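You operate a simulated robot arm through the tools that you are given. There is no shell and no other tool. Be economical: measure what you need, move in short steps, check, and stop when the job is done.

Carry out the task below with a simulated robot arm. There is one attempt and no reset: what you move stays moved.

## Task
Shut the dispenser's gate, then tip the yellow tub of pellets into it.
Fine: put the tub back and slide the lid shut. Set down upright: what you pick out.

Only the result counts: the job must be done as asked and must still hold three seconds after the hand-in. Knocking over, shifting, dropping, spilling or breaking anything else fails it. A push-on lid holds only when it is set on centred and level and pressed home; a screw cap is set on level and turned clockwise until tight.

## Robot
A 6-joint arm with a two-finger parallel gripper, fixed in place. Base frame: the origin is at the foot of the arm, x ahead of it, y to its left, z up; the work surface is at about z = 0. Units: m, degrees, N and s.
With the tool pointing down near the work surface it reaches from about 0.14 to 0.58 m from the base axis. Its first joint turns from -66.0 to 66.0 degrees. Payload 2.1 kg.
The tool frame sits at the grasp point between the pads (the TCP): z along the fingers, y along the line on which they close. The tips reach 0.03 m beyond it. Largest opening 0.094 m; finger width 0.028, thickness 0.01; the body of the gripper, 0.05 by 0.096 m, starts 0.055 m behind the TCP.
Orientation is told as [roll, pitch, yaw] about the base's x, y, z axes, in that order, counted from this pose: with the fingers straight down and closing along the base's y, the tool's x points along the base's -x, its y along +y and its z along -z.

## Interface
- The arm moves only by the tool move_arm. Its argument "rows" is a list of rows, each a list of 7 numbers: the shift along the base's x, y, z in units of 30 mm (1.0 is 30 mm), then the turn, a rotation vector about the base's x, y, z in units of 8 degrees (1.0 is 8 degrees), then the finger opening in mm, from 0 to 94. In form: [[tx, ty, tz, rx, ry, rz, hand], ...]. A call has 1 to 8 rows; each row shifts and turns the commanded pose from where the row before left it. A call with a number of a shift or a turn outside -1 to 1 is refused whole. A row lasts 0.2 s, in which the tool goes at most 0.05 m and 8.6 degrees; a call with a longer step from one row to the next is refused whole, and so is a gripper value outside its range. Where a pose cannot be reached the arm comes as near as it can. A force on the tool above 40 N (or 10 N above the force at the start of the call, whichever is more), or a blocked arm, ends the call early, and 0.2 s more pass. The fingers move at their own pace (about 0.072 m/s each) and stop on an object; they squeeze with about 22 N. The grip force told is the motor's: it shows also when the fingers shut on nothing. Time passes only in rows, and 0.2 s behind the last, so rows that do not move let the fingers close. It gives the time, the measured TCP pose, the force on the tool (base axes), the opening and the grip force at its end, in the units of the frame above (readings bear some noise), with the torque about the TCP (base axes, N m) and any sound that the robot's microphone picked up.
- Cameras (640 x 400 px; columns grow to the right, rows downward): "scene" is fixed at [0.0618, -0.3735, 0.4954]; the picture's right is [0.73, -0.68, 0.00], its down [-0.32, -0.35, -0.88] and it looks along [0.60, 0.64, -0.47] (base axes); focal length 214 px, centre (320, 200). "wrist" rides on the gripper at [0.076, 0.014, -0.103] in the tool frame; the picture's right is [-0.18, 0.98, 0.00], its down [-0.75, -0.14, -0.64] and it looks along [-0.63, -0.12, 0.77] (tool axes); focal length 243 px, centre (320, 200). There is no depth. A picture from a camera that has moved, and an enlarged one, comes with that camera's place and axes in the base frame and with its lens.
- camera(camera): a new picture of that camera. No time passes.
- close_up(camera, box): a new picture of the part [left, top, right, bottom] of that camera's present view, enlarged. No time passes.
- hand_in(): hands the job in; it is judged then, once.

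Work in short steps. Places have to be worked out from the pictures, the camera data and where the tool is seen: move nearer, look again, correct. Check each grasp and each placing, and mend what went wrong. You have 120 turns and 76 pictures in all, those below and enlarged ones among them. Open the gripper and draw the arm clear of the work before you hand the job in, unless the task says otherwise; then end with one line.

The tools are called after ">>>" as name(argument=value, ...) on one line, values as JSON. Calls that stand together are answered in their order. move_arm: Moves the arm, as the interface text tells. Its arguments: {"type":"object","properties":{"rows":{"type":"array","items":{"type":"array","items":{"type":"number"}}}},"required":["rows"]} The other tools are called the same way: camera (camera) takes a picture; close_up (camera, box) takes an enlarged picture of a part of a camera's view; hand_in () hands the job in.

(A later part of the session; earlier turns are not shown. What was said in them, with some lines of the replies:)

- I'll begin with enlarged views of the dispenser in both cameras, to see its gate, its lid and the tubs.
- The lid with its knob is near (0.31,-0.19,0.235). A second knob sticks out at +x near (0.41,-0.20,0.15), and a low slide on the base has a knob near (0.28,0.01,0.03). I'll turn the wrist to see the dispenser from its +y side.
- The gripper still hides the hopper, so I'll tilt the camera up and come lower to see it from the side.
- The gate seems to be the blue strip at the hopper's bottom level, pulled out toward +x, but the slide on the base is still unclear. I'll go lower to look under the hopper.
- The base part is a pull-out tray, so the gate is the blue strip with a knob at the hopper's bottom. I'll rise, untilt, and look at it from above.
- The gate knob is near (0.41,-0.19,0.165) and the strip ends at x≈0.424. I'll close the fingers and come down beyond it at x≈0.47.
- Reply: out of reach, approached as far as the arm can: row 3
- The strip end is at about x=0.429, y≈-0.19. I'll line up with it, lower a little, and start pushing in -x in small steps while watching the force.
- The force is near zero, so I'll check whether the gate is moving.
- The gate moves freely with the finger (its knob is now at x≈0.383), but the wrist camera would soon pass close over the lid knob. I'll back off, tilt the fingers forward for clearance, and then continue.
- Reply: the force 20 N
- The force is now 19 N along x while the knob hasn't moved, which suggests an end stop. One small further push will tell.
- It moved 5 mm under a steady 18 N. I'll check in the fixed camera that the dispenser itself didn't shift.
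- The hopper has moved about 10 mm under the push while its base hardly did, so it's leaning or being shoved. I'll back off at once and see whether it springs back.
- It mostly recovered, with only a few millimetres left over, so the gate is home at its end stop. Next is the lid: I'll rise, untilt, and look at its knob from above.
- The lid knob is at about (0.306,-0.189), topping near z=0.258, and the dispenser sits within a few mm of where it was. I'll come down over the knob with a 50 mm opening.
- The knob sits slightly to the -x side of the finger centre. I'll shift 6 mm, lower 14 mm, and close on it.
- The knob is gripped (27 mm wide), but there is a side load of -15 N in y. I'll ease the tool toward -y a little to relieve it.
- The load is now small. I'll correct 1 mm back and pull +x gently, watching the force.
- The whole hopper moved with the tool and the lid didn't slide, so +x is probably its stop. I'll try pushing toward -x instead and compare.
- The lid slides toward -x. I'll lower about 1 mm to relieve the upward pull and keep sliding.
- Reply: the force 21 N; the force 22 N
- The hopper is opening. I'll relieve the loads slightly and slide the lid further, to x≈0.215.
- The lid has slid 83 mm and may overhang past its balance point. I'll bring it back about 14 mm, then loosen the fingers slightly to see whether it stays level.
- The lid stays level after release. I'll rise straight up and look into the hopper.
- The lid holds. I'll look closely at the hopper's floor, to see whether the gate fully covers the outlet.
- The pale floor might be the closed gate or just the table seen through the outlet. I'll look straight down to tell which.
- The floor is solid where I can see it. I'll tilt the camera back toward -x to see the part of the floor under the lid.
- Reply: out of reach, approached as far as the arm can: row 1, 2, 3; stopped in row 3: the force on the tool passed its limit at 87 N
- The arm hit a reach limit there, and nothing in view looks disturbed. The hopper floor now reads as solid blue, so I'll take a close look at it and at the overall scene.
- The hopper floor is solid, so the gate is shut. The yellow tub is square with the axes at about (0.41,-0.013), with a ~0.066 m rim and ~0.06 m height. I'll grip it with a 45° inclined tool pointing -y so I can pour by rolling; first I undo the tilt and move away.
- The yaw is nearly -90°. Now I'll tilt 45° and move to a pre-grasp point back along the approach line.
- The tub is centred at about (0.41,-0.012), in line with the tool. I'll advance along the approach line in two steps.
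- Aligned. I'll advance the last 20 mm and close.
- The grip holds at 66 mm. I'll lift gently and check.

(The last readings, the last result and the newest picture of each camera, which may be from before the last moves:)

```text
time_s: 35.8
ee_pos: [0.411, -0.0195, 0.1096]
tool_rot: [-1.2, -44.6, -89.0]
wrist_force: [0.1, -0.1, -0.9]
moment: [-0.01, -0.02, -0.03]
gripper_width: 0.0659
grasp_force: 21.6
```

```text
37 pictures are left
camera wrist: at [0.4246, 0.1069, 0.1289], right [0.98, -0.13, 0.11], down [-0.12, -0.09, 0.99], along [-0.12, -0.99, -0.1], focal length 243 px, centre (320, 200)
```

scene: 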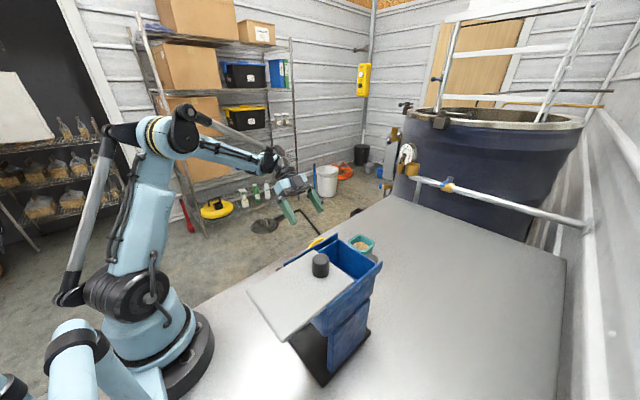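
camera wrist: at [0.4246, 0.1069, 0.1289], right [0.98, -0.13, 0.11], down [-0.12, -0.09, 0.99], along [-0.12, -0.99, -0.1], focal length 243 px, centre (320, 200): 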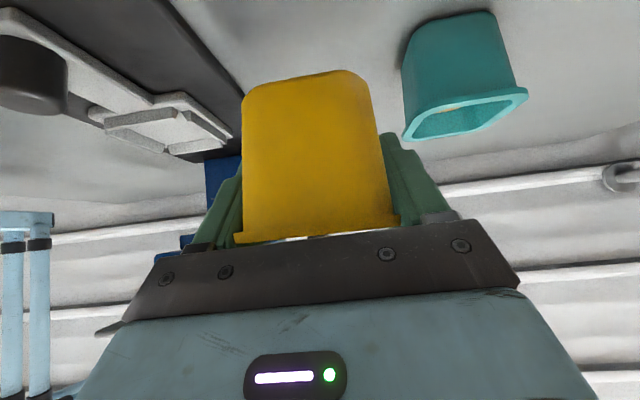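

The tub is held upright, weighing about 1 N. I'll lift it high and yaw back to azimuth 0, staying upright, so that rolling the tool pours along the hopper's longer y side.

>>> move_arm(rows=[[0, 0, 0.9, 0, 0, 0, 20], [0, 0, 0.9, 0, 0, 0.5, 20], [0, 0, 0.9, 0, 0, 1, 20], [0, 0, 0.9, 0, 0, 1, 20], [0, 0, 0.9, 0, 0, 1, 20], [0, 0, 0.9, 0, 0, 1, 20], [-0.2, 0, 0.9, 0, 0, 1, 20], [-0.2, 0, 0.8, 0, 0, 1, 20]])

>>> move_arm(rows=[[-0.5, -0.4, 0, 0, 0, 1, 20], [-0.5, -0.6, 0, 0, 0, 1, 20], [-0.6, -0.6, 0, 0, 0, 1, 20], [-0.6, -0.7, 0, 0, 0, 1, 20], [-0.6, -0.7, 0, 0, 0, 0.63, 20], [-0.6, -0.7, 0, 0, 0, 0, 20]])

>>> camera(camera="scene")

```text
time_s: 37.6
ee_pos: [0.3983, -0.0188, 0.3219]
tool_rot: [-1.4, -44.7, -36.9]
wrist_force: [0.4, 0.5, -1.0]
moment: [-0.03, -0.02, 0.0]
gripper_width: 0.0661
grasp_force: 22.2
```

```text
time_s: 39.0
ee_pos: [0.2979, -0.1308, 0.3204]
tool_rot: [-1.4, -44.8, 0.0]
wrist_force: [-0.7, -0.1, -1.8]
moment: [0.0, -0.03, 0.0]
gripper_width: 0.0661
grasp_force: 22.0
```

```text
36 pictures are left
```

scene: 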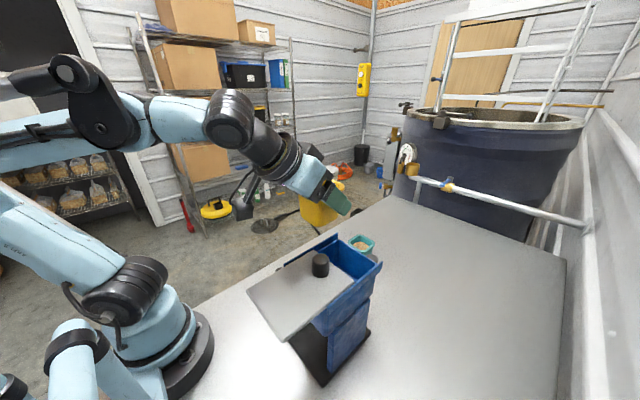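

The tub is above the hopper at azimuth 0. I'll roll 48° about the tool axis (about 33° tub tilt) so that the pouring corner sits over the opening, then check.

>>> move_arm(rows=[[0, 0, -0.1, 0.7071, 0, -0.7071, 20], [0, 0, -0.1, 0.7071, 0, -0.7071, 20], [0, 0, -0.1, 0.7071, 0, -0.7071, 20], [0, 0, -0.1, 0.7071, 0, -0.7071, 20], [0, 0, -0.1, 0.7071, 0, -0.7071, 20], [0, 0, 0, 0.7071, 0, -0.7071, 20]])

>>> close_up(camera="scene", box=[210, 140, 430, 310])

>>> camera(camera="wrist")

```text
time_s: 40.4
ee_pos: [0.2964, -0.1301, 0.3064]
tool_rot: [35.4, -27.9, -57.4]
wrist_force: [0.0, -0.3, -0.4]
moment: [-0.01, -0.01, 0.02]
gripper_width: 0.0661
grasp_force: 22.2
```

```text
2.35 times, centred on (320, 225) of scene
camera zoom: at [0.0618, -0.3735, 0.4954], right [0.73, -0.68, 0.0], down [-0.32, -0.35, -0.88], along [0.6, 0.64, -0.47], focal length 505 px, centre (320, 141)
```

zoom: 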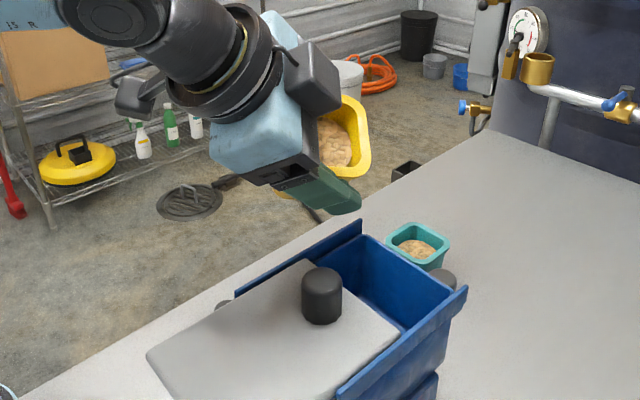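

```text
34 pictures are left
camera wrist: at [0.1964, -0.0621, 0.3526], right [0.62, 0.52, 0.59], down [-0.16, -0.65, 0.74], along [0.77, -0.56, -0.32], focal length 243 px, centre (320, 200)
```

wrist: 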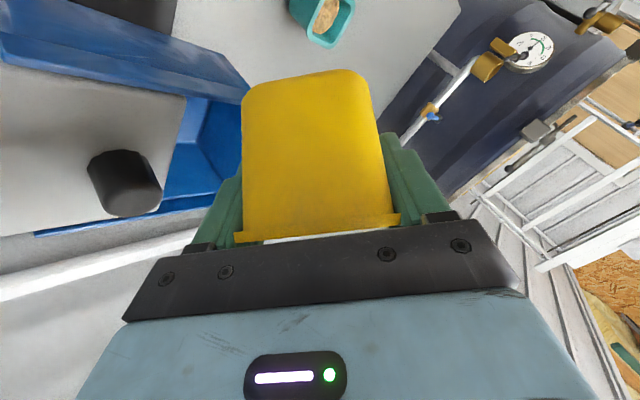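

The geometry matches my prediction, with the spout corner over the opening and nothing spilled. I'll roll on slowly, keeping the corner over the target.

>>> move_arm(rows=[[0.2, -0.06, 0, 0.7071, 0, -0.7071, 20], [0.15, -0.05, 0, 0.7071, 0, -0.7071, 20], [0, 0, 0, 0, 0, 0, 20], [0.13, -0.07, 0, 0.7071, 0, -0.7071, 20], [0, 0, 0, 0, 0, 0, 20]])

>>> close_up(camera="scene", box=[210, 140, 430, 310])

```text
time_s: 41.6
ee_pos: [0.3113, -0.1349, 0.3059]
tool_rot: [42.2, -12.3, -76.9]
wrist_force: [-0.6, -0.1, -1.0]
moment: [-0.07, 0.01, 0.03]
gripper_width: 0.0661
grasp_force: 21.6
```

```text
2.35 times, centred on (320, 225) of scene
camera zoom: at [0.0618, -0.3736, 0.4954], right [0.73, -0.68, 0.0], down [-0.32, -0.35, -0.88], along [0.6, 0.64, -0.47], focal length 505 px, centre (320, 141)
```

zoom: 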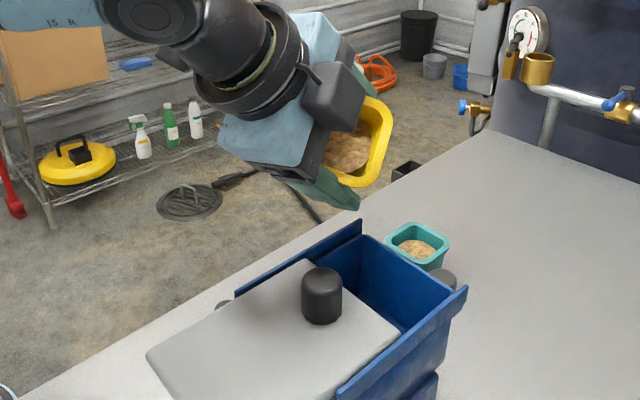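

Still no pouring at about 50° tilt. Rolling on.

>>> move_arm(rows=[[0.13, -0.1, 0, 0.7071, 0, -0.7071, 20], [0, 0, 0, 0, 0, 0, 20], [0.13, -0.13, 0, 0.7071, 0, -0.7071, 20], [0, 0, 0, 0, 0, 0, 20], [0, 0, 0, 0, 0, 0, 20]])

>>> close_up(camera="scene", box=[210, 140, 430, 310])

```text
time_s: 42.8
ee_pos: [0.3177, -0.1427, 0.307]
tool_rot: [43.7, -1.1, -88.4]
wrist_force: [0.1, -0.3, -0.9]
moment: [-0.08, 0.04, 0.04]
gripper_width: 0.0662
grasp_force: 21.9
```

```text
2.35 times, centred on (320, 225) of scene
camera zoom: at [0.0618, -0.3736, 0.4954], right [0.73, -0.68, 0.0], down [-0.32, -0.35, -0.88], along [0.6, 0.64, -0.47], focal length 505 px, centre (320, 141)
```

zoom: 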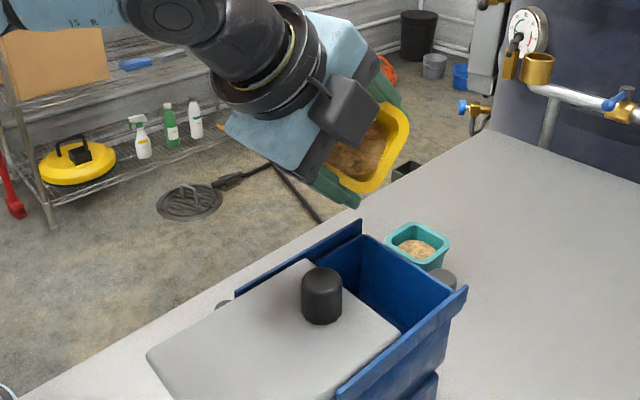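

Still held inside at about 60° tilt. I'll continue to a roll of about 120° in slow steps.

>>> move_arm(rows=[[0.1, -0.2, 0, 0.7071, 0, -0.7071, 20], [0, 0, 0, 0, 0, 0, 20], [0.09, -0.12, 0, 0.7071, 0, -0.7071, 20], [0, 0, 0, 0, 0, 0, 20], [0, 0, 0, 0, 0, 0, 20]])

>>> close_up(camera="scene", box=[210, 140, 430, 310])

```text
time_s: 44.0
ee_pos: [0.3239, -0.1517, 0.3054]
tool_rot: [42.9, 10.2, -99.8]
wrist_force: [-0.4, -0.4, -0.8]
moment: [0.02, 0.01, 0.0]
gripper_width: 0.0661
grasp_force: 21.9
```

```text
2.35 times, centred on (320, 225) of scene
camera zoom: at [0.0618, -0.3736, 0.4954], right [0.73, -0.68, 0.0], down [-0.32, -0.35, -0.88], along [0.6, 0.64, -0.47], focal length 505 px, centre (320, 141)
```

zoom: 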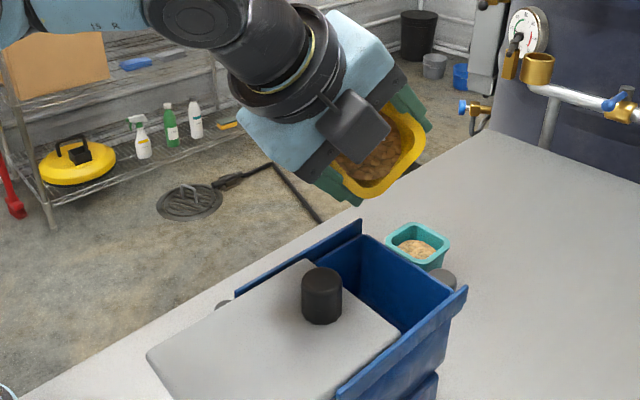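

Still inside at about 68°. I'll keep rolling while raising the tool toward horizontal, which brings the tub past 90°, with the corner kept over the opening.

>>> move_arm(rows=[[-0.015, -0.229, 0.05, 0.636, -0.5, -0.636, 20], [0, 0, 0, 0, 0, 0, 20], [-0.015, -0.229, 0.05, 0.679, -0.5, -0.59, 20], [0, 0, 0, 0, 0, 0, 20], [-0.015, -0.229, 0.05, 0.719, -0.5, -0.542, 20], [0, 0, 0, 0, 0, 0, 20]])

>>> close_up(camera="scene", box=[210, 140, 430, 310])

```text
time_s: 45.4
ee_pos: [0.3228, -0.1717, 0.3116]
tool_rot: [50.4, 29.1, -111.6]
wrist_force: [0.4, 0.5, -1.4]
moment: [0.03, 0.01, 0.02]
gripper_width: 0.0659
grasp_force: 22.1
```

```text
2.35 times, centred on (320, 225) of scene
camera zoom: at [0.0618, -0.3735, 0.4954], right [0.73, -0.68, 0.0], down [-0.32, -0.35, -0.88], along [0.6, 0.64, -0.47], focal length 505 px, centre (320, 141)
```

zoom: 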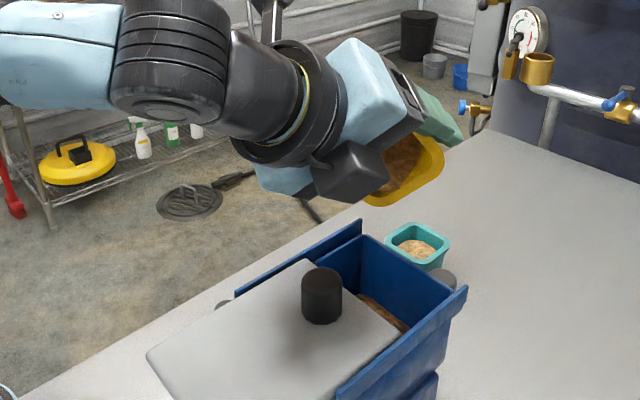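

Pellets are now landing in the hopper. I'll continue tipping to empty the tub.

>>> move_arm(rows=[[-0.05, -0.229, 0.05, 0.755, -0.5, -0.49, 20], [0, 0, 0, 0, 0, 0, 20], [-0.085, -0.229, 0.05, 0.787, -0.5, -0.436, 20], [0, 0, 0, 0, 0, 0, 20], [-0.085, -0.229, 0.05, 0.816, -0.5, -0.38, 20], [0, 0, 0, 0, 0, 0, 20], [-0.085, -0.229, 0.05, 0.84, -0.5, -0.3225, 20], [0, 0, 0, 0, 0, 0, 20]])

>>> close_up(camera="scene", box=[210, 140, 430, 310])

>>> camera(camera="wrist")

```text
time_s: 47.2
ee_pos: [0.3133, -0.2007, 0.3166]
tool_rot: [53.1, 59.2, -122.9]
wrist_force: [-0.9, -0.2, -0.1]
moment: [0.03, -0.01, -0.03]
gripper_width: 0.0658
grasp_force: 21.8
```

```text
2.35 times, centred on (320, 225) of scene
camera zoom: at [0.0618, -0.3736, 0.4954], right [0.73, -0.68, 0.0], down [-0.32, -0.35, -0.88], along [0.6, 0.64, -0.47], focal length 505 px, centre (320, 141)
```

zoom: 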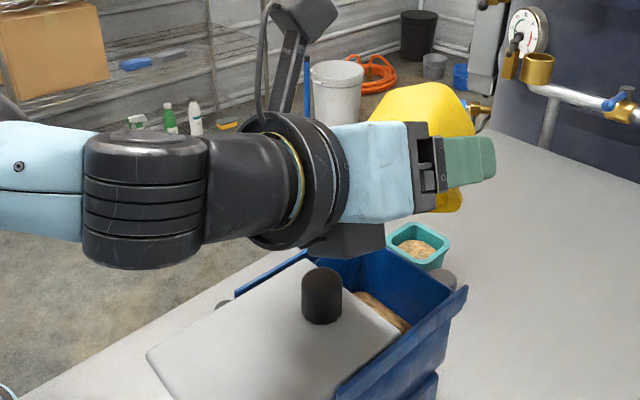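

```text
28 pictures are left
camera wrist: at [0.2382, -0.1798, 0.42], right [0.07, -0.97, 0.25], down [-0.84, -0.19, -0.51], along [0.54, -0.17, -0.83], focal length 243 px, centre (320, 200)
```

wrist: 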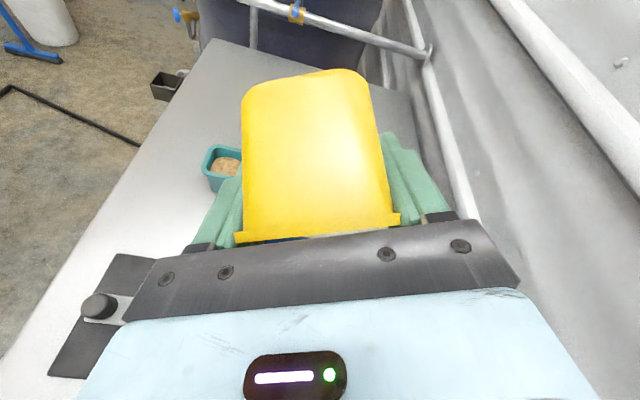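

It's tipped to about 112°. I'll tip a little more and dwell so the tub empties fully.

>>> move_arm(rows=[[-0.08, -0.1, 0.08, 0.87, -0.5, -0.24, 20], [-0.08, -0.1, 0.08, 0.885, -0.5, -0.18, 20], [0, 0, 0, 0, 0, 0, 20], [0, 0, 0, 0, 0, 0, 20], [0, 0, 0, 0, 0, 0, 20]])

>>> close_up(camera="scene", box=[210, 140, 430, 310])

```text
time_s: 48.4
ee_pos: [0.3083, -0.2071, 0.3217]
tool_rot: [47.7, 75.1, -131.3]
wrist_force: [0.1, -0.9, -0.7]
moment: [-0.02, -0.01, -0.01]
gripper_width: 0.0658
grasp_force: 21.8
```

```text
2.35 times, centred on (320, 225) of scene
camera zoom: at [0.0618, -0.3735, 0.4954], right [0.73, -0.68, 0.0], down [-0.32, -0.35, -0.88], along [0.6, 0.64, -0.47], focal length 505 px, centre (320, 141)
```

zoom: 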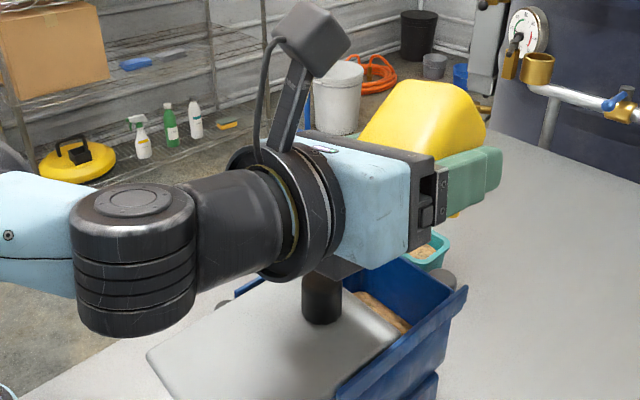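

The pellets are in. I'll rise and reverse the rotations exactly to bring the tub back upright.

>>> move_arm(rows=[[0.1, 0.1, 0.7, 0, 0, 0, 20], [0, 0.1, 0.7, -0.885, 0.5, 0.18, 20], [0, 0.1, 0.2, -0.87, 0.5, 0.24, 20], [0, 0.2, 0, -0.84, 0.5, 0.3225, 20], [0, 0.2, 0, -0.816, 0.5, 0.38, 20], [0, 0.2, 0, -0.787, 0.5, 0.436, 20], [0, 0.2, 0, -0.755, 0.5, 0.49, 20], [0, 0.2, 0, -0.719, 0.5, 0.542, 20]])

>>> move_arm(rows=[[0, 0.2, 0, -0.679, 0.5, 0.59, 20], [0, 0.2, 0, -0.636, 0.5, 0.636, 20], [0, 0, 0, -0.7071, 0, 0.7071, 20], [0, 0, 0, -0.7071, 0, 0.7071, 20], [0, 0, 0, -0.7071, 0, 0.7071, 20], [0, 0, 0, -0.7071, 0, 0.7071, 20], [0, 0, 0, -0.7071, 0, 0.7071, 20], [0, 0, 0, -0.7071, 0, 0.7071, 20]])

>>> move_arm(rows=[[0, 0, 0, -0.7071, 0, 0.7071, 20], [0, 0, 0, -0.7071, 0, 0.7071, 20], [0, 0, 0, -0.7071, 0, 0.7071, 20], [0, 0, 0, -0.7071, 0, 0.7071, 20], [0, 0, 0, -0.7071, 0, 0.7071, 20], [0, 0, 0, -0.7071, 0, 0.7071, 20], [0, 0, 0, -0.7071, 0, 0.7071, 20]])

>>> camera(camera="scene")

```text
time_s: 50.2
ee_pos: [0.3118, -0.1672, 0.3699]
tool_rot: [48.2, 22.2, -108.0]
wrist_force: [0.8, -0.4, -0.5]
moment: [0.0, -0.01, -0.02]
gripper_width: 0.0659
grasp_force: 22.5
```

```text
time_s: 52.0
ee_pos: [0.3117, -0.1563, 0.3698]
tool_rot: [38.1, -23.1, -64.1]
wrist_force: [0.6, 0.1, -0.4]
moment: [0.0, -0.01, -0.01]
gripper_width: 0.0659
grasp_force: 22.2
```

```text
time_s: 53.6
ee_pos: [0.3137, -0.1553, 0.3697]
tool_rot: [-1.4, -44.6, 0.2]
wrist_force: [0.2, -0.6, 0.0]
moment: [-0.01, 0.01, -0.01]
gripper_width: 0.0657
grasp_force: 22.7
```

```text
26 pictures are left
```

scene: 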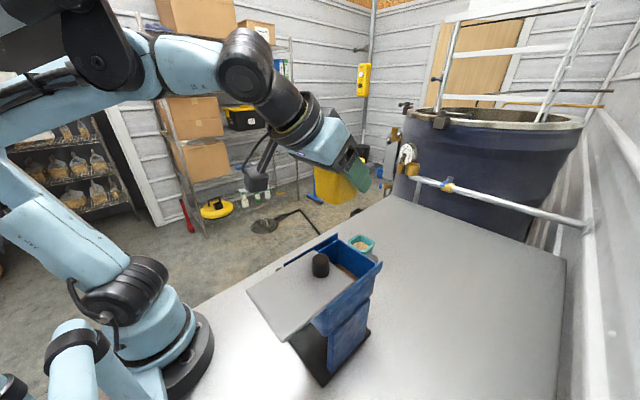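

The tub is upright again. I'll move it back above its original place, yawing to -89°.

>>> move_arm(rows=[[0.4, 0.6, 0, 0, 0, 0, 20], [0.4, 0.6, 0, 0, 0, -1, 20], [0.4, 0.6, 0, 0, 0, -1, 20], [0.4, 0.6, 0, 0, 0, -1, 20], [0.4, 0.6, 0, 0, 0, -1, 20], [0.4, 0.6, 0, 0, 0, -1, 20], [0.4, 0.6, 0, 0, 0, -1, 20], [0.44, 0.33, 0, 0, 0, -1, 20]])

>>> move_arm(rows=[[0, 0, -1, 0, 0, -1, 20], [0, 0, -1, 0, 0, -1, 20], [0, 0, -1, 0, 0, -1, 20], [0, 0, -1, 0, 0, -1, 20], [0, 0, -1, 0, 0, -0.16, 20], [0, 0, -1, 0, 0, 0, 20]])

```text
time_s: 55.4
ee_pos: [0.4094, -0.0191, 0.3703]
tool_rot: [-1.3, -44.8, -56.1]
wrist_force: [-0.2, 0.0, 0.0]
moment: [0.01, 0.0, -0.01]
gripper_width: 0.0657
grasp_force: 21.9
```

```text
time_s: 56.8
ee_pos: [0.41, -0.0203, 0.1919]
tool_rot: [-1.3, -44.6, -89.4]
wrist_force: [0.3, -0.7, 0.2]
moment: [-0.04, 0.04, 0.02]
gripper_width: 0.0659
grasp_force: 22.0
```

Directly above the original spot. I'll lower it, slowing down at the end.

>>> move_arm(rows=[[0, 0, -1, 0, 0, 0, 20], [0, 0, -1, 0, 0, 0, 20], [0, 0, -1, 0, 0, 0, 20], [0, 0, -1, 0, 0, 0, 20], [0, 0, -0.5, 0, 0, 0, 20], [0.02, 0.02, -0.2, 0, 0, 0, 20], [0, 0, -0.2, 0, 0, 0, 20]])

>>> camera(camera="wrist")

```text
time_s: 58.4
ee_pos: [0.4114, -0.0195, 0.0439]
tool_rot: [-1.3, -44.7, -89.3]
wrist_force: [0.8, 3.4, 14.3]
moment: [0.06, -0.01, -0.01]
gripper_width: 0.0658
grasp_force: 22.2
```

```text
25 pictures are left
camera wrist: at [0.425, 0.1077, 0.0619], right [0.98, -0.13, 0.11], down [-0.13, -0.08, 0.99], along [-0.12, -0.99, -0.1], focal length 243 px, centre (320, 200)
```

wrist: 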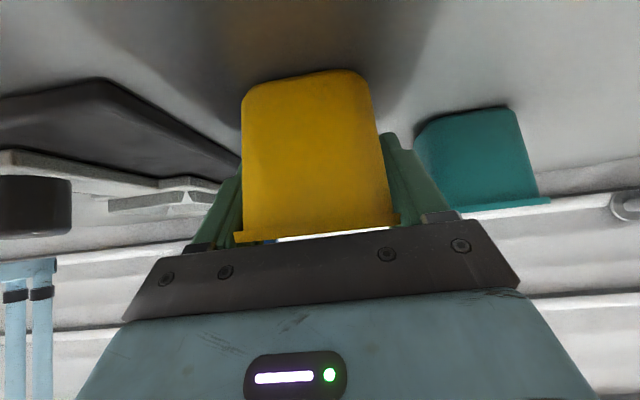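

It's touching the table, 14 N up, in the same pose as at the start. I'll ease up a touch, open, and withdraw along the approach line.

>>> move_arm(rows=[[0, 0, 0.03, 0, 0, 0, 66], [0, 0, 0, 0, 0, 0, 75], [0, 0, 0, 0, 0, 0, 94], [0, 0, 0, 0, 0, 0, 94], [0, 0.6, 0.6, 0, 0, 0, 94], [0, 0.8, 0.8, 0, 0, 0, 94], [0, 0.8, 0.8, 0, 0, 0, 94], [0, 0.8, 0.8, 0, 0, 0, 94]])

>>> camera(camera="wrist")

```text
time_s: 60.2
ee_pos: [0.4105, 0.0716, 0.1346]
tool_rot: [-1.3, -44.6, -89.3]
wrist_force: [-0.3, 0.4, 0.8]
moment: [0.03, 0.02, 0.0]
gripper_width: 0.0941
grasp_force: 0.1
```

```text
24 pictures are left
camera wrist: at [0.4245, 0.1983, 0.1547], right [0.98, -0.13, 0.11], down [-0.13, -0.08, 0.99], along [-0.12, -0.99, -0.1], focal length 243 px, centre (320, 200)
```

wrist: 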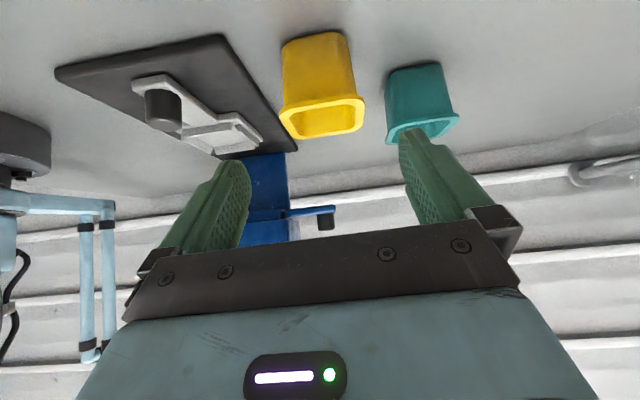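

The tub stands upright and empty in its place. Now I'll rise, untilt, yaw back, and go to the lid knob.

>>> move_arm(rows=[[0, 0.4, 0.8, 0, 0, 0, 94], [0, 0.4, 0.9, 1, 0, 0, 94], [0, 0, 1, 1, 0, 0, 94], [0, 0, 1, 1, 0, 0, 94], [0, 0, 1, 1, 0, 0, 94], [-0.3, 0, 1, 1, 0, 0, 94], [-0.3, -0.3, 1, 0.58, 0, 0, 94]])

>>> move_arm(rows=[[-0.6, -0.6, 0, 0, 0, 1, 94], [-0.6, -0.8, 0, 0, 0, 1, 94], [-0.6, -0.8, 0, 0, 0, 1, 94], [-0.6, -0.8, 0, 0, 0, 1, 94], [-0.6, -0.8, 0, 0, 0, 1, 94], [-0.6, -0.8, 0, 0, 0, 1, 80], [-0.5, -0.8, 0, 0, 0, 1, 60], [-0.5, -0.8, 0, 0, 0, 1, 50]])

>>> move_arm(rows=[[-0.2, -0.8, 0, 0, 0, 1, 50], [0, -0.8, 0, 0, 0, 1, 50], [0, -0.8, 0, 0, 0, 1, 50], [0, 0, 0, 0, 0, 0.16, 50]])

>>> camera(camera="wrist")

```text
time_s: 61.8
ee_pos: [0.3913, 0.085, 0.3351]
tool_rot: [-0.8, 0.1, -89.4]
wrist_force: [-0.1, 0.1, 0.4]
moment: [0.02, -0.02, 0.01]
gripper_width: 0.094
grasp_force: 0.1
```

```text
time_s: 63.6
ee_pos: [0.254, -0.1024, 0.3354]
tool_rot: [-0.8, 0.0, -25.3]
wrist_force: [0.3, -0.9, 0.1]
moment: [-0.01, 0.02, -0.01]
gripper_width: 0.05
grasp_force: 0.1
```

```text
time_s: 64.6
ee_pos: [0.2468, -0.1729, 0.335]
tool_rot: [-0.8, 0.0, 0.0]
wrist_force: [0.2, -0.1, -0.2]
moment: [-0.02, -0.01, 0.03]
gripper_width: 0.0501
grasp_force: 0.0
```

```text
23 pictures are left
camera wrist: at [0.1705, -0.156, 0.4372], right [0.19, 0.98, -0.01], down [0.75, -0.13, 0.64], along [0.63, -0.13, -0.77], focal length 243 px, centre (320, 200)
```

wrist: 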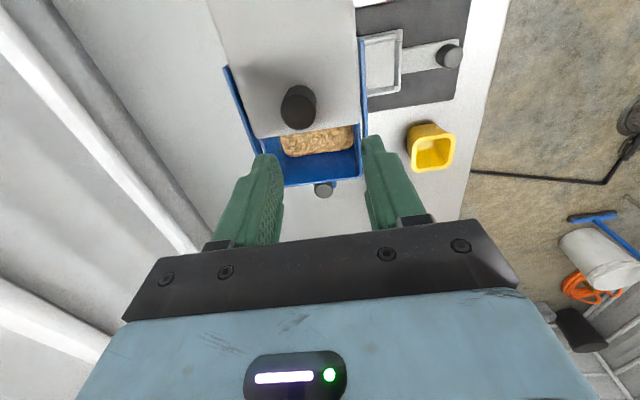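

The pellets are in the hopper and the tub is empty. I'll go down over the lid knob at (0.232,-0.187) and grip it.

>>> move_arm(rows=[[-0.48, -0.48, 0, 0.1, 0, 0, 50], [0, 0, -0.8, 0, 0, 0, 50], [0, 0, -0.8, 0, 0, 0, 50], [0, 0, -0.5, 0, 0, 0, 50], [0, 0, -0.3, 0, 0, 0, 50]])

>>> camera(camera="wrist")

```text
time_s: 65.8
ee_pos: [0.2326, -0.185, 0.2633]
tool_rot: [0.0, 0.0, -0.2]
wrist_force: [0.1, 1.7, -0.2]
moment: [0.01, -0.02, -0.01]
gripper_width: 0.0502
grasp_force: 0.1
```

```text
22 pictures are left
camera wrist: at [0.1562, -0.1708, 0.3656], right [0.19, 0.98, 0.0], down [0.75, -0.14, 0.64], along [0.63, -0.12, -0.77], focal length 243 px, centre (320, 200)
```

wrist: 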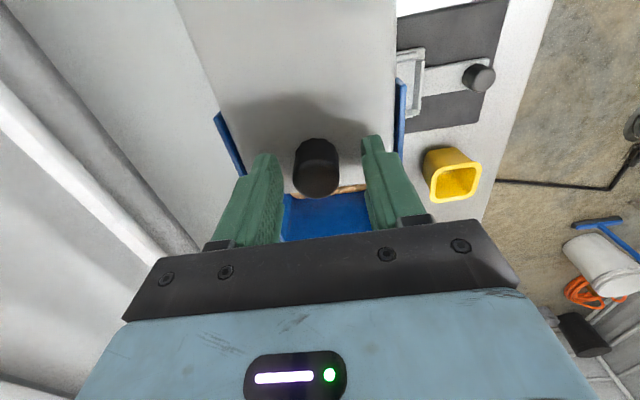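

The knob is between the fingers. Closing.

>>> move_arm(rows=[[0, -0.08, 0, 0, 0, 0, 50], [0, 0, 0, 0, 0, 0, 20], [0, 0, 0, 0, 0, 0, 15], [0, 0, 0, 0, 0, 0, 15]])

```text
time_s: 66.8
ee_pos: [0.2316, -0.1894, 0.2634]
tool_rot: [0.0, -0.1, -0.2]
wrist_force: [0.5, 2.4, 0.2]
moment: [0.04, 0.04, -0.1]
gripper_width: 0.027
grasp_force: 22.0
```

Gripped with low side load. I'll slide the lid back toward +x in steps; it started at x≈0.300.

>>> move_arm(rows=[[0.25, 0, 0, 0, 0, 0, 15], [0.25, 0, 0, 0, 0, 0, 15], [0.25, 0, 0, 0, 0, 0, 15], [0.25, 0, 0, 0, 0, 0, 15]])

>>> move_arm(rows=[[0.25, 0, 0, 0, 0, 0, 15], [0.25, 0, 0, 0, 0, 0, 15], [0.25, 0, 0, 0, 0, 0, 15], [0.25, 0, 0, 0, 0, 0, 15]])

>>> close_up(camera="scene", box=[240, 215, 432, 385])

```text
time_s: 67.8
ee_pos: [0.264, -0.1901, 0.2617]
tool_rot: [0.0, 0.0, -0.2]
wrist_force: [-1.2, 2.5, 0.8]
moment: [0.02, 0.1, -0.08]
gripper_width: 0.027
grasp_force: 22.2
```

```text
time_s: 68.8
ee_pos: [0.2941, -0.1904, 0.2632]
tool_rot: [0.0, -0.1, -0.2]
wrist_force: [-0.5, -0.8, 0.1]
moment: [-0.01, 0.14, 0.1]
gripper_width: 0.0271
grasp_force: 22.3
```

```text
2.35 times, centred on (336, 300) of scene
camera zoom: at [0.0619, -0.3736, 0.4953], right [0.73, -0.68, 0.0], down [-0.32, -0.35, -0.88], along [0.6, 0.64, -0.47], focal length 505 px, centre (282, -35)
```

zoom: 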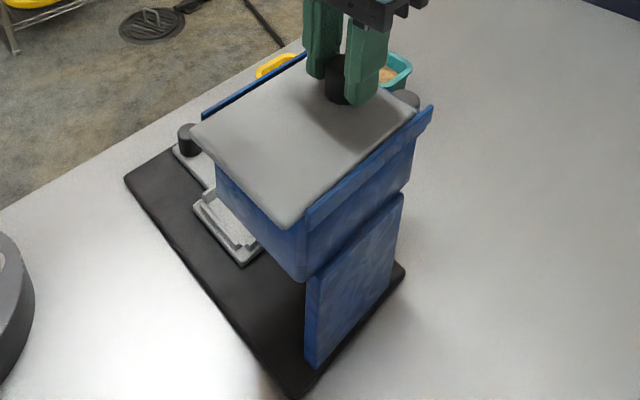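

The lid needs about 10 mm more. I'll finish in small steps, watching the force so the dispenser isn't pushed.

>>> move_arm(rows=[[0.12, 0, 0, 0, 0, 0, 15], [0.1, 0, 0, 0, 0, 0, 15]])

>>> close_up(camera="scene", box=[240, 215, 432, 385])

```text
time_s: 69.4
ee_pos: [0.3, -0.1889, 0.2628]
tool_rot: [-0.1, 0.0, -0.3]
wrist_force: [0.3, -3.5, -0.8]
moment: [-0.05, -0.04, 0.15]
gripper_width: 0.0271
grasp_force: 21.9
```

```text
2.35 times, centred on (336, 300) of scene
camera zoom: at [0.0618, -0.3736, 0.4953], right [0.73, -0.68, 0.0], down [-0.32, -0.35, -0.88], along [0.6, 0.64, -0.47], focal length 505 px, centre (282, -35)
```

zoom: 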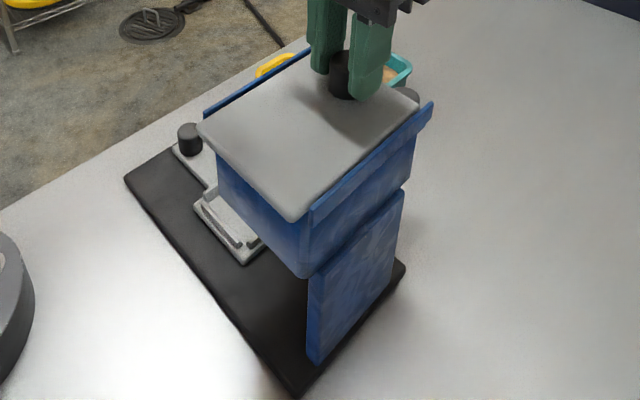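

The lid is still about 8 mm short of its original fit at the -x edge. I'll continue in small steps.

>>> move_arm(rows=[[0.12, 0, 0, 0, 0, 0, 15], [0.1, 0, 0, 0, 0, 0, 15]])

>>> close_up(camera="scene", box=[240, 215, 432, 385])

```text
time_s: 70.0
ee_pos: [0.3063, -0.1888, 0.2624]
tool_rot: [0.0, 0.0, -0.2]
wrist_force: [0.8, -1.0, 0.3]
moment: [-0.05, -0.13, 0.0]
gripper_width: 0.0272
grasp_force: 21.9
```

```text
2.35 times, centred on (336, 300) of scene
camera zoom: at [0.0619, -0.3736, 0.4953], right [0.73, -0.68, 0.0], down [-0.32, -0.35, -0.88], along [0.6, 0.64, -0.47], focal length 505 px, centre (282, -35)
```

zoom: 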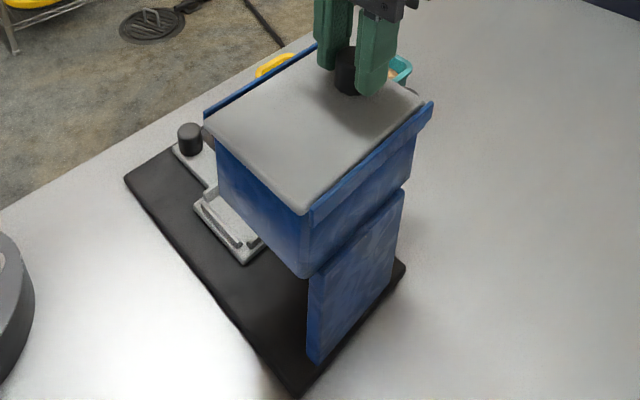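

About 4 mm remains. Another small step.

>>> move_arm(rows=[[0.08, 0, 0, 0, 0, 0, 15], [0.05, 0, 0, 0, 0, 0, 15]])

>>> close_up(camera="scene", box=[240, 215, 432, 385])

```text
time_s: 70.6
ee_pos: [0.31, -0.1896, 0.265]
tool_rot: [-0.1, 0.2, -0.3]
wrist_force: [-1.5, 1.8, 0.6]
moment: [0.04, 0.12, 0.07]
gripper_width: 0.0271
grasp_force: 22.1
```

```text
2.35 times, centred on (336, 300) of scene
camera zoom: at [0.0619, -0.3736, 0.4953], right [0.73, -0.68, 0.0], down [-0.32, -0.35, -0.88], along [0.6, 0.64, -0.47], focal length 505 px, centre (282, -35)
```

zoom: 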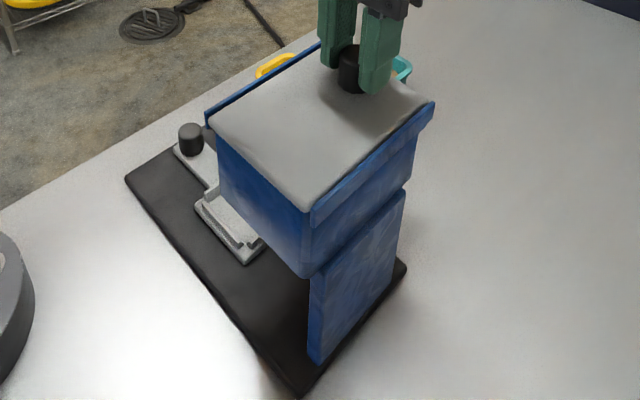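

Nearly flush now. One more tiny step to feel for the stop, then a tight look.

>>> move_arm(rows=[[0.06, 0, 0, 0, 0, 0, 15], [0, 0, 0, 0, 0, 0, 15]])

>>> close_up(camera="scene", box=[240, 215, 432, 385])

```text
time_s: 71.2
ee_pos: [0.3108, -0.1895, 0.2641]
tool_rot: [0.0, 0.0, -0.3]
wrist_force: [-4.6, -3.3, -1.0]
moment: [0.08, 0.3, 0.17]
gripper_width: 0.027
grasp_force: 21.8
```

```text
2.35 times, centred on (336, 300) of scene
camera zoom: at [0.0618, -0.3736, 0.4953], right [0.73, -0.68, 0.0], down [-0.32, -0.35, -0.88], along [0.6, 0.64, -0.47], focal length 505 px, centre (282, -35)
```

zoom: 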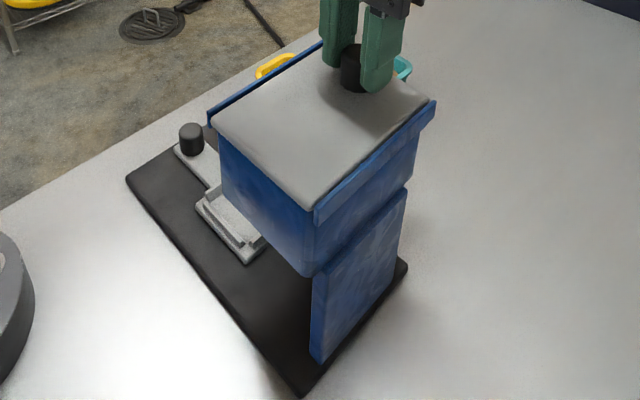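

The force has risen to -4.6 N and the dispenser is starting to follow, so the lid is home. I'll release, rise, and compare the dispenser with its first position.

>>> move_arm(rows=[[-0.03, 0, 0, 0, 0, 0, 15], [0, 0, 0, 0, 0, 0, 35], [0, 0, 0, 0, 0, 0, 50], [0, 0, 0.8, 0, 0, 0, 50], [0, 0, 1, 0, 0, 0, 50], [0.5, 0, 1, 0, 0, 0, 50], [1, 0, 0, 0, 0, 0, 50]])

>>> close_up(camera="scene", box=[240, 215, 432, 385])

>>> camera(camera="wrist")

```text
time_s: 72.8
ee_pos: [0.3553, -0.1874, 0.3474]
tool_rot: [0.0, 0.0, -0.2]
wrist_force: [-0.3, 0.0, -0.2]
moment: [-0.02, 0.01, -0.01]
gripper_width: 0.0503
grasp_force: 0.0
```

```text
2.35 times, centred on (336, 300) of scene
camera zoom: at [0.0618, -0.3735, 0.4954], right [0.73, -0.68, 0.0], down [-0.32, -0.35, -0.88], along [0.6, 0.64, -0.47], focal length 505 px, centre (282, -35)
```

zoom: 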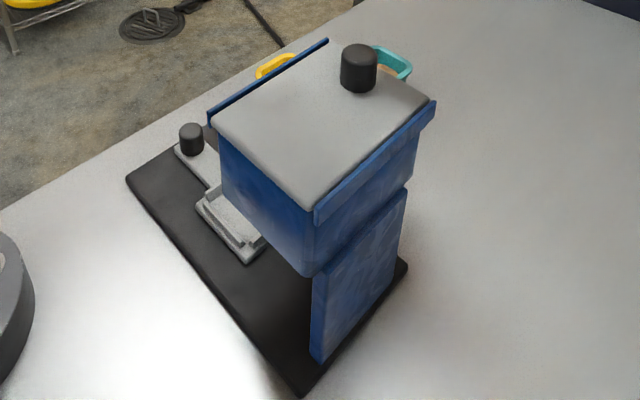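

```text
15 pictures are left
camera wrist: at [0.2782, -0.1728, 0.4503], right [0.19, 0.98, 0.0], down [0.75, -0.14, 0.64], along [0.63, -0.12, -0.77], focal length 243 px, centre (320, 200)
```

wrist: 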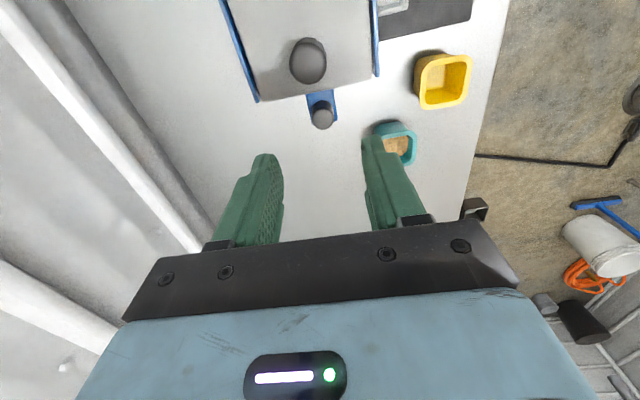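

The lid lines up with its rails as at the start, the gate knob is the same distance out as when I shut it, and the dispenser is within a few mm. I'll draw clear and do a last check for spills.

>>> move_arm(rows=[[0, 0.8, 0.5, 0, 0, 0, 90], [-0.3, 1, 0.5, 0, 0, 0, 94], [-0.5, 1, 0.5, 0, 0, 0, 94], [-0.5, 1, 0.5, 0, 0, 0, 94], [-0.5, 1, 0.4, 0, 0, 0, 94], [-0.4, 1, 0, 0, 0, 0, 94], [0, 1, 0, 0, 0, 0, 94]])

>>> close_up(camera="wrist", box=[70, 0, 390, 200])

>>> close_up(camera="scene", box=[240, 215, 432, 385])

```text
time_s: 74.4
ee_pos: [0.2893, 0.0153, 0.4209]
tool_rot: [0.0, 0.0, -0.1]
wrist_force: [-0.2, 0.2, 0.8]
moment: [-0.02, -0.01, -0.01]
gripper_width: 0.0942
grasp_force: 0.1
```

```text
2.00 times, centred on (230, 100) of wrist
camera zoom: at [0.2136, 0.0304, 0.5238], right [0.19, 0.98, 0.0], down [0.75, -0.14, 0.64], along [0.63, -0.12, -0.77], focal length 485 px, centre (500, 400)
```

zoom: 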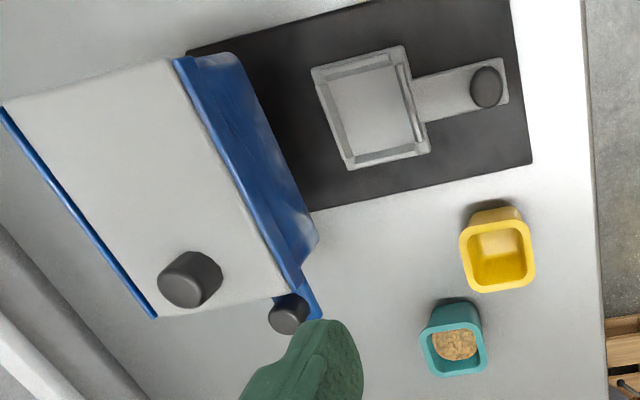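

```text
2.35 times, centred on (336, 300) of scene
camera zoom: at [0.0618, -0.3736, 0.4954], right [0.73, -0.68, 0.0], down [-0.32, -0.35, -0.88], along [0.6, 0.64, -0.47], focal length 505 px, centre (282, -35)
```

zoom: 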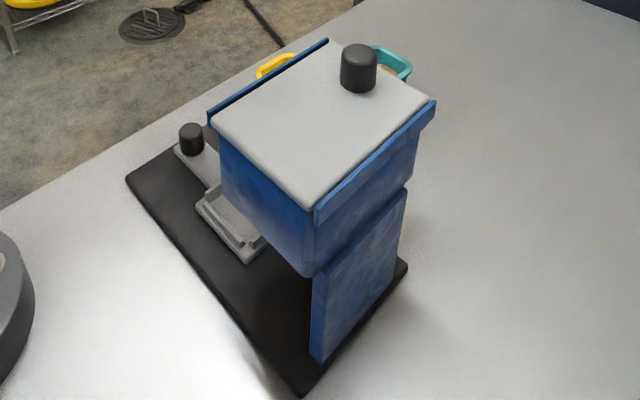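

No spilled pellets show in either view. The yellow tub stands empty and upright in its place, the lid and gate are shut, and the teal tub hasn't moved. The arm is clear, so I'm handing in.

>>> hand_in()

```text
The job is handed in.
```

I shut the gate, tipped the yellow tub's pellets into the dispenser, put the tub back upright and slid the lid shut; nothing spilled that I could see, though the dispenser shifted a few millimetres from the pushing.
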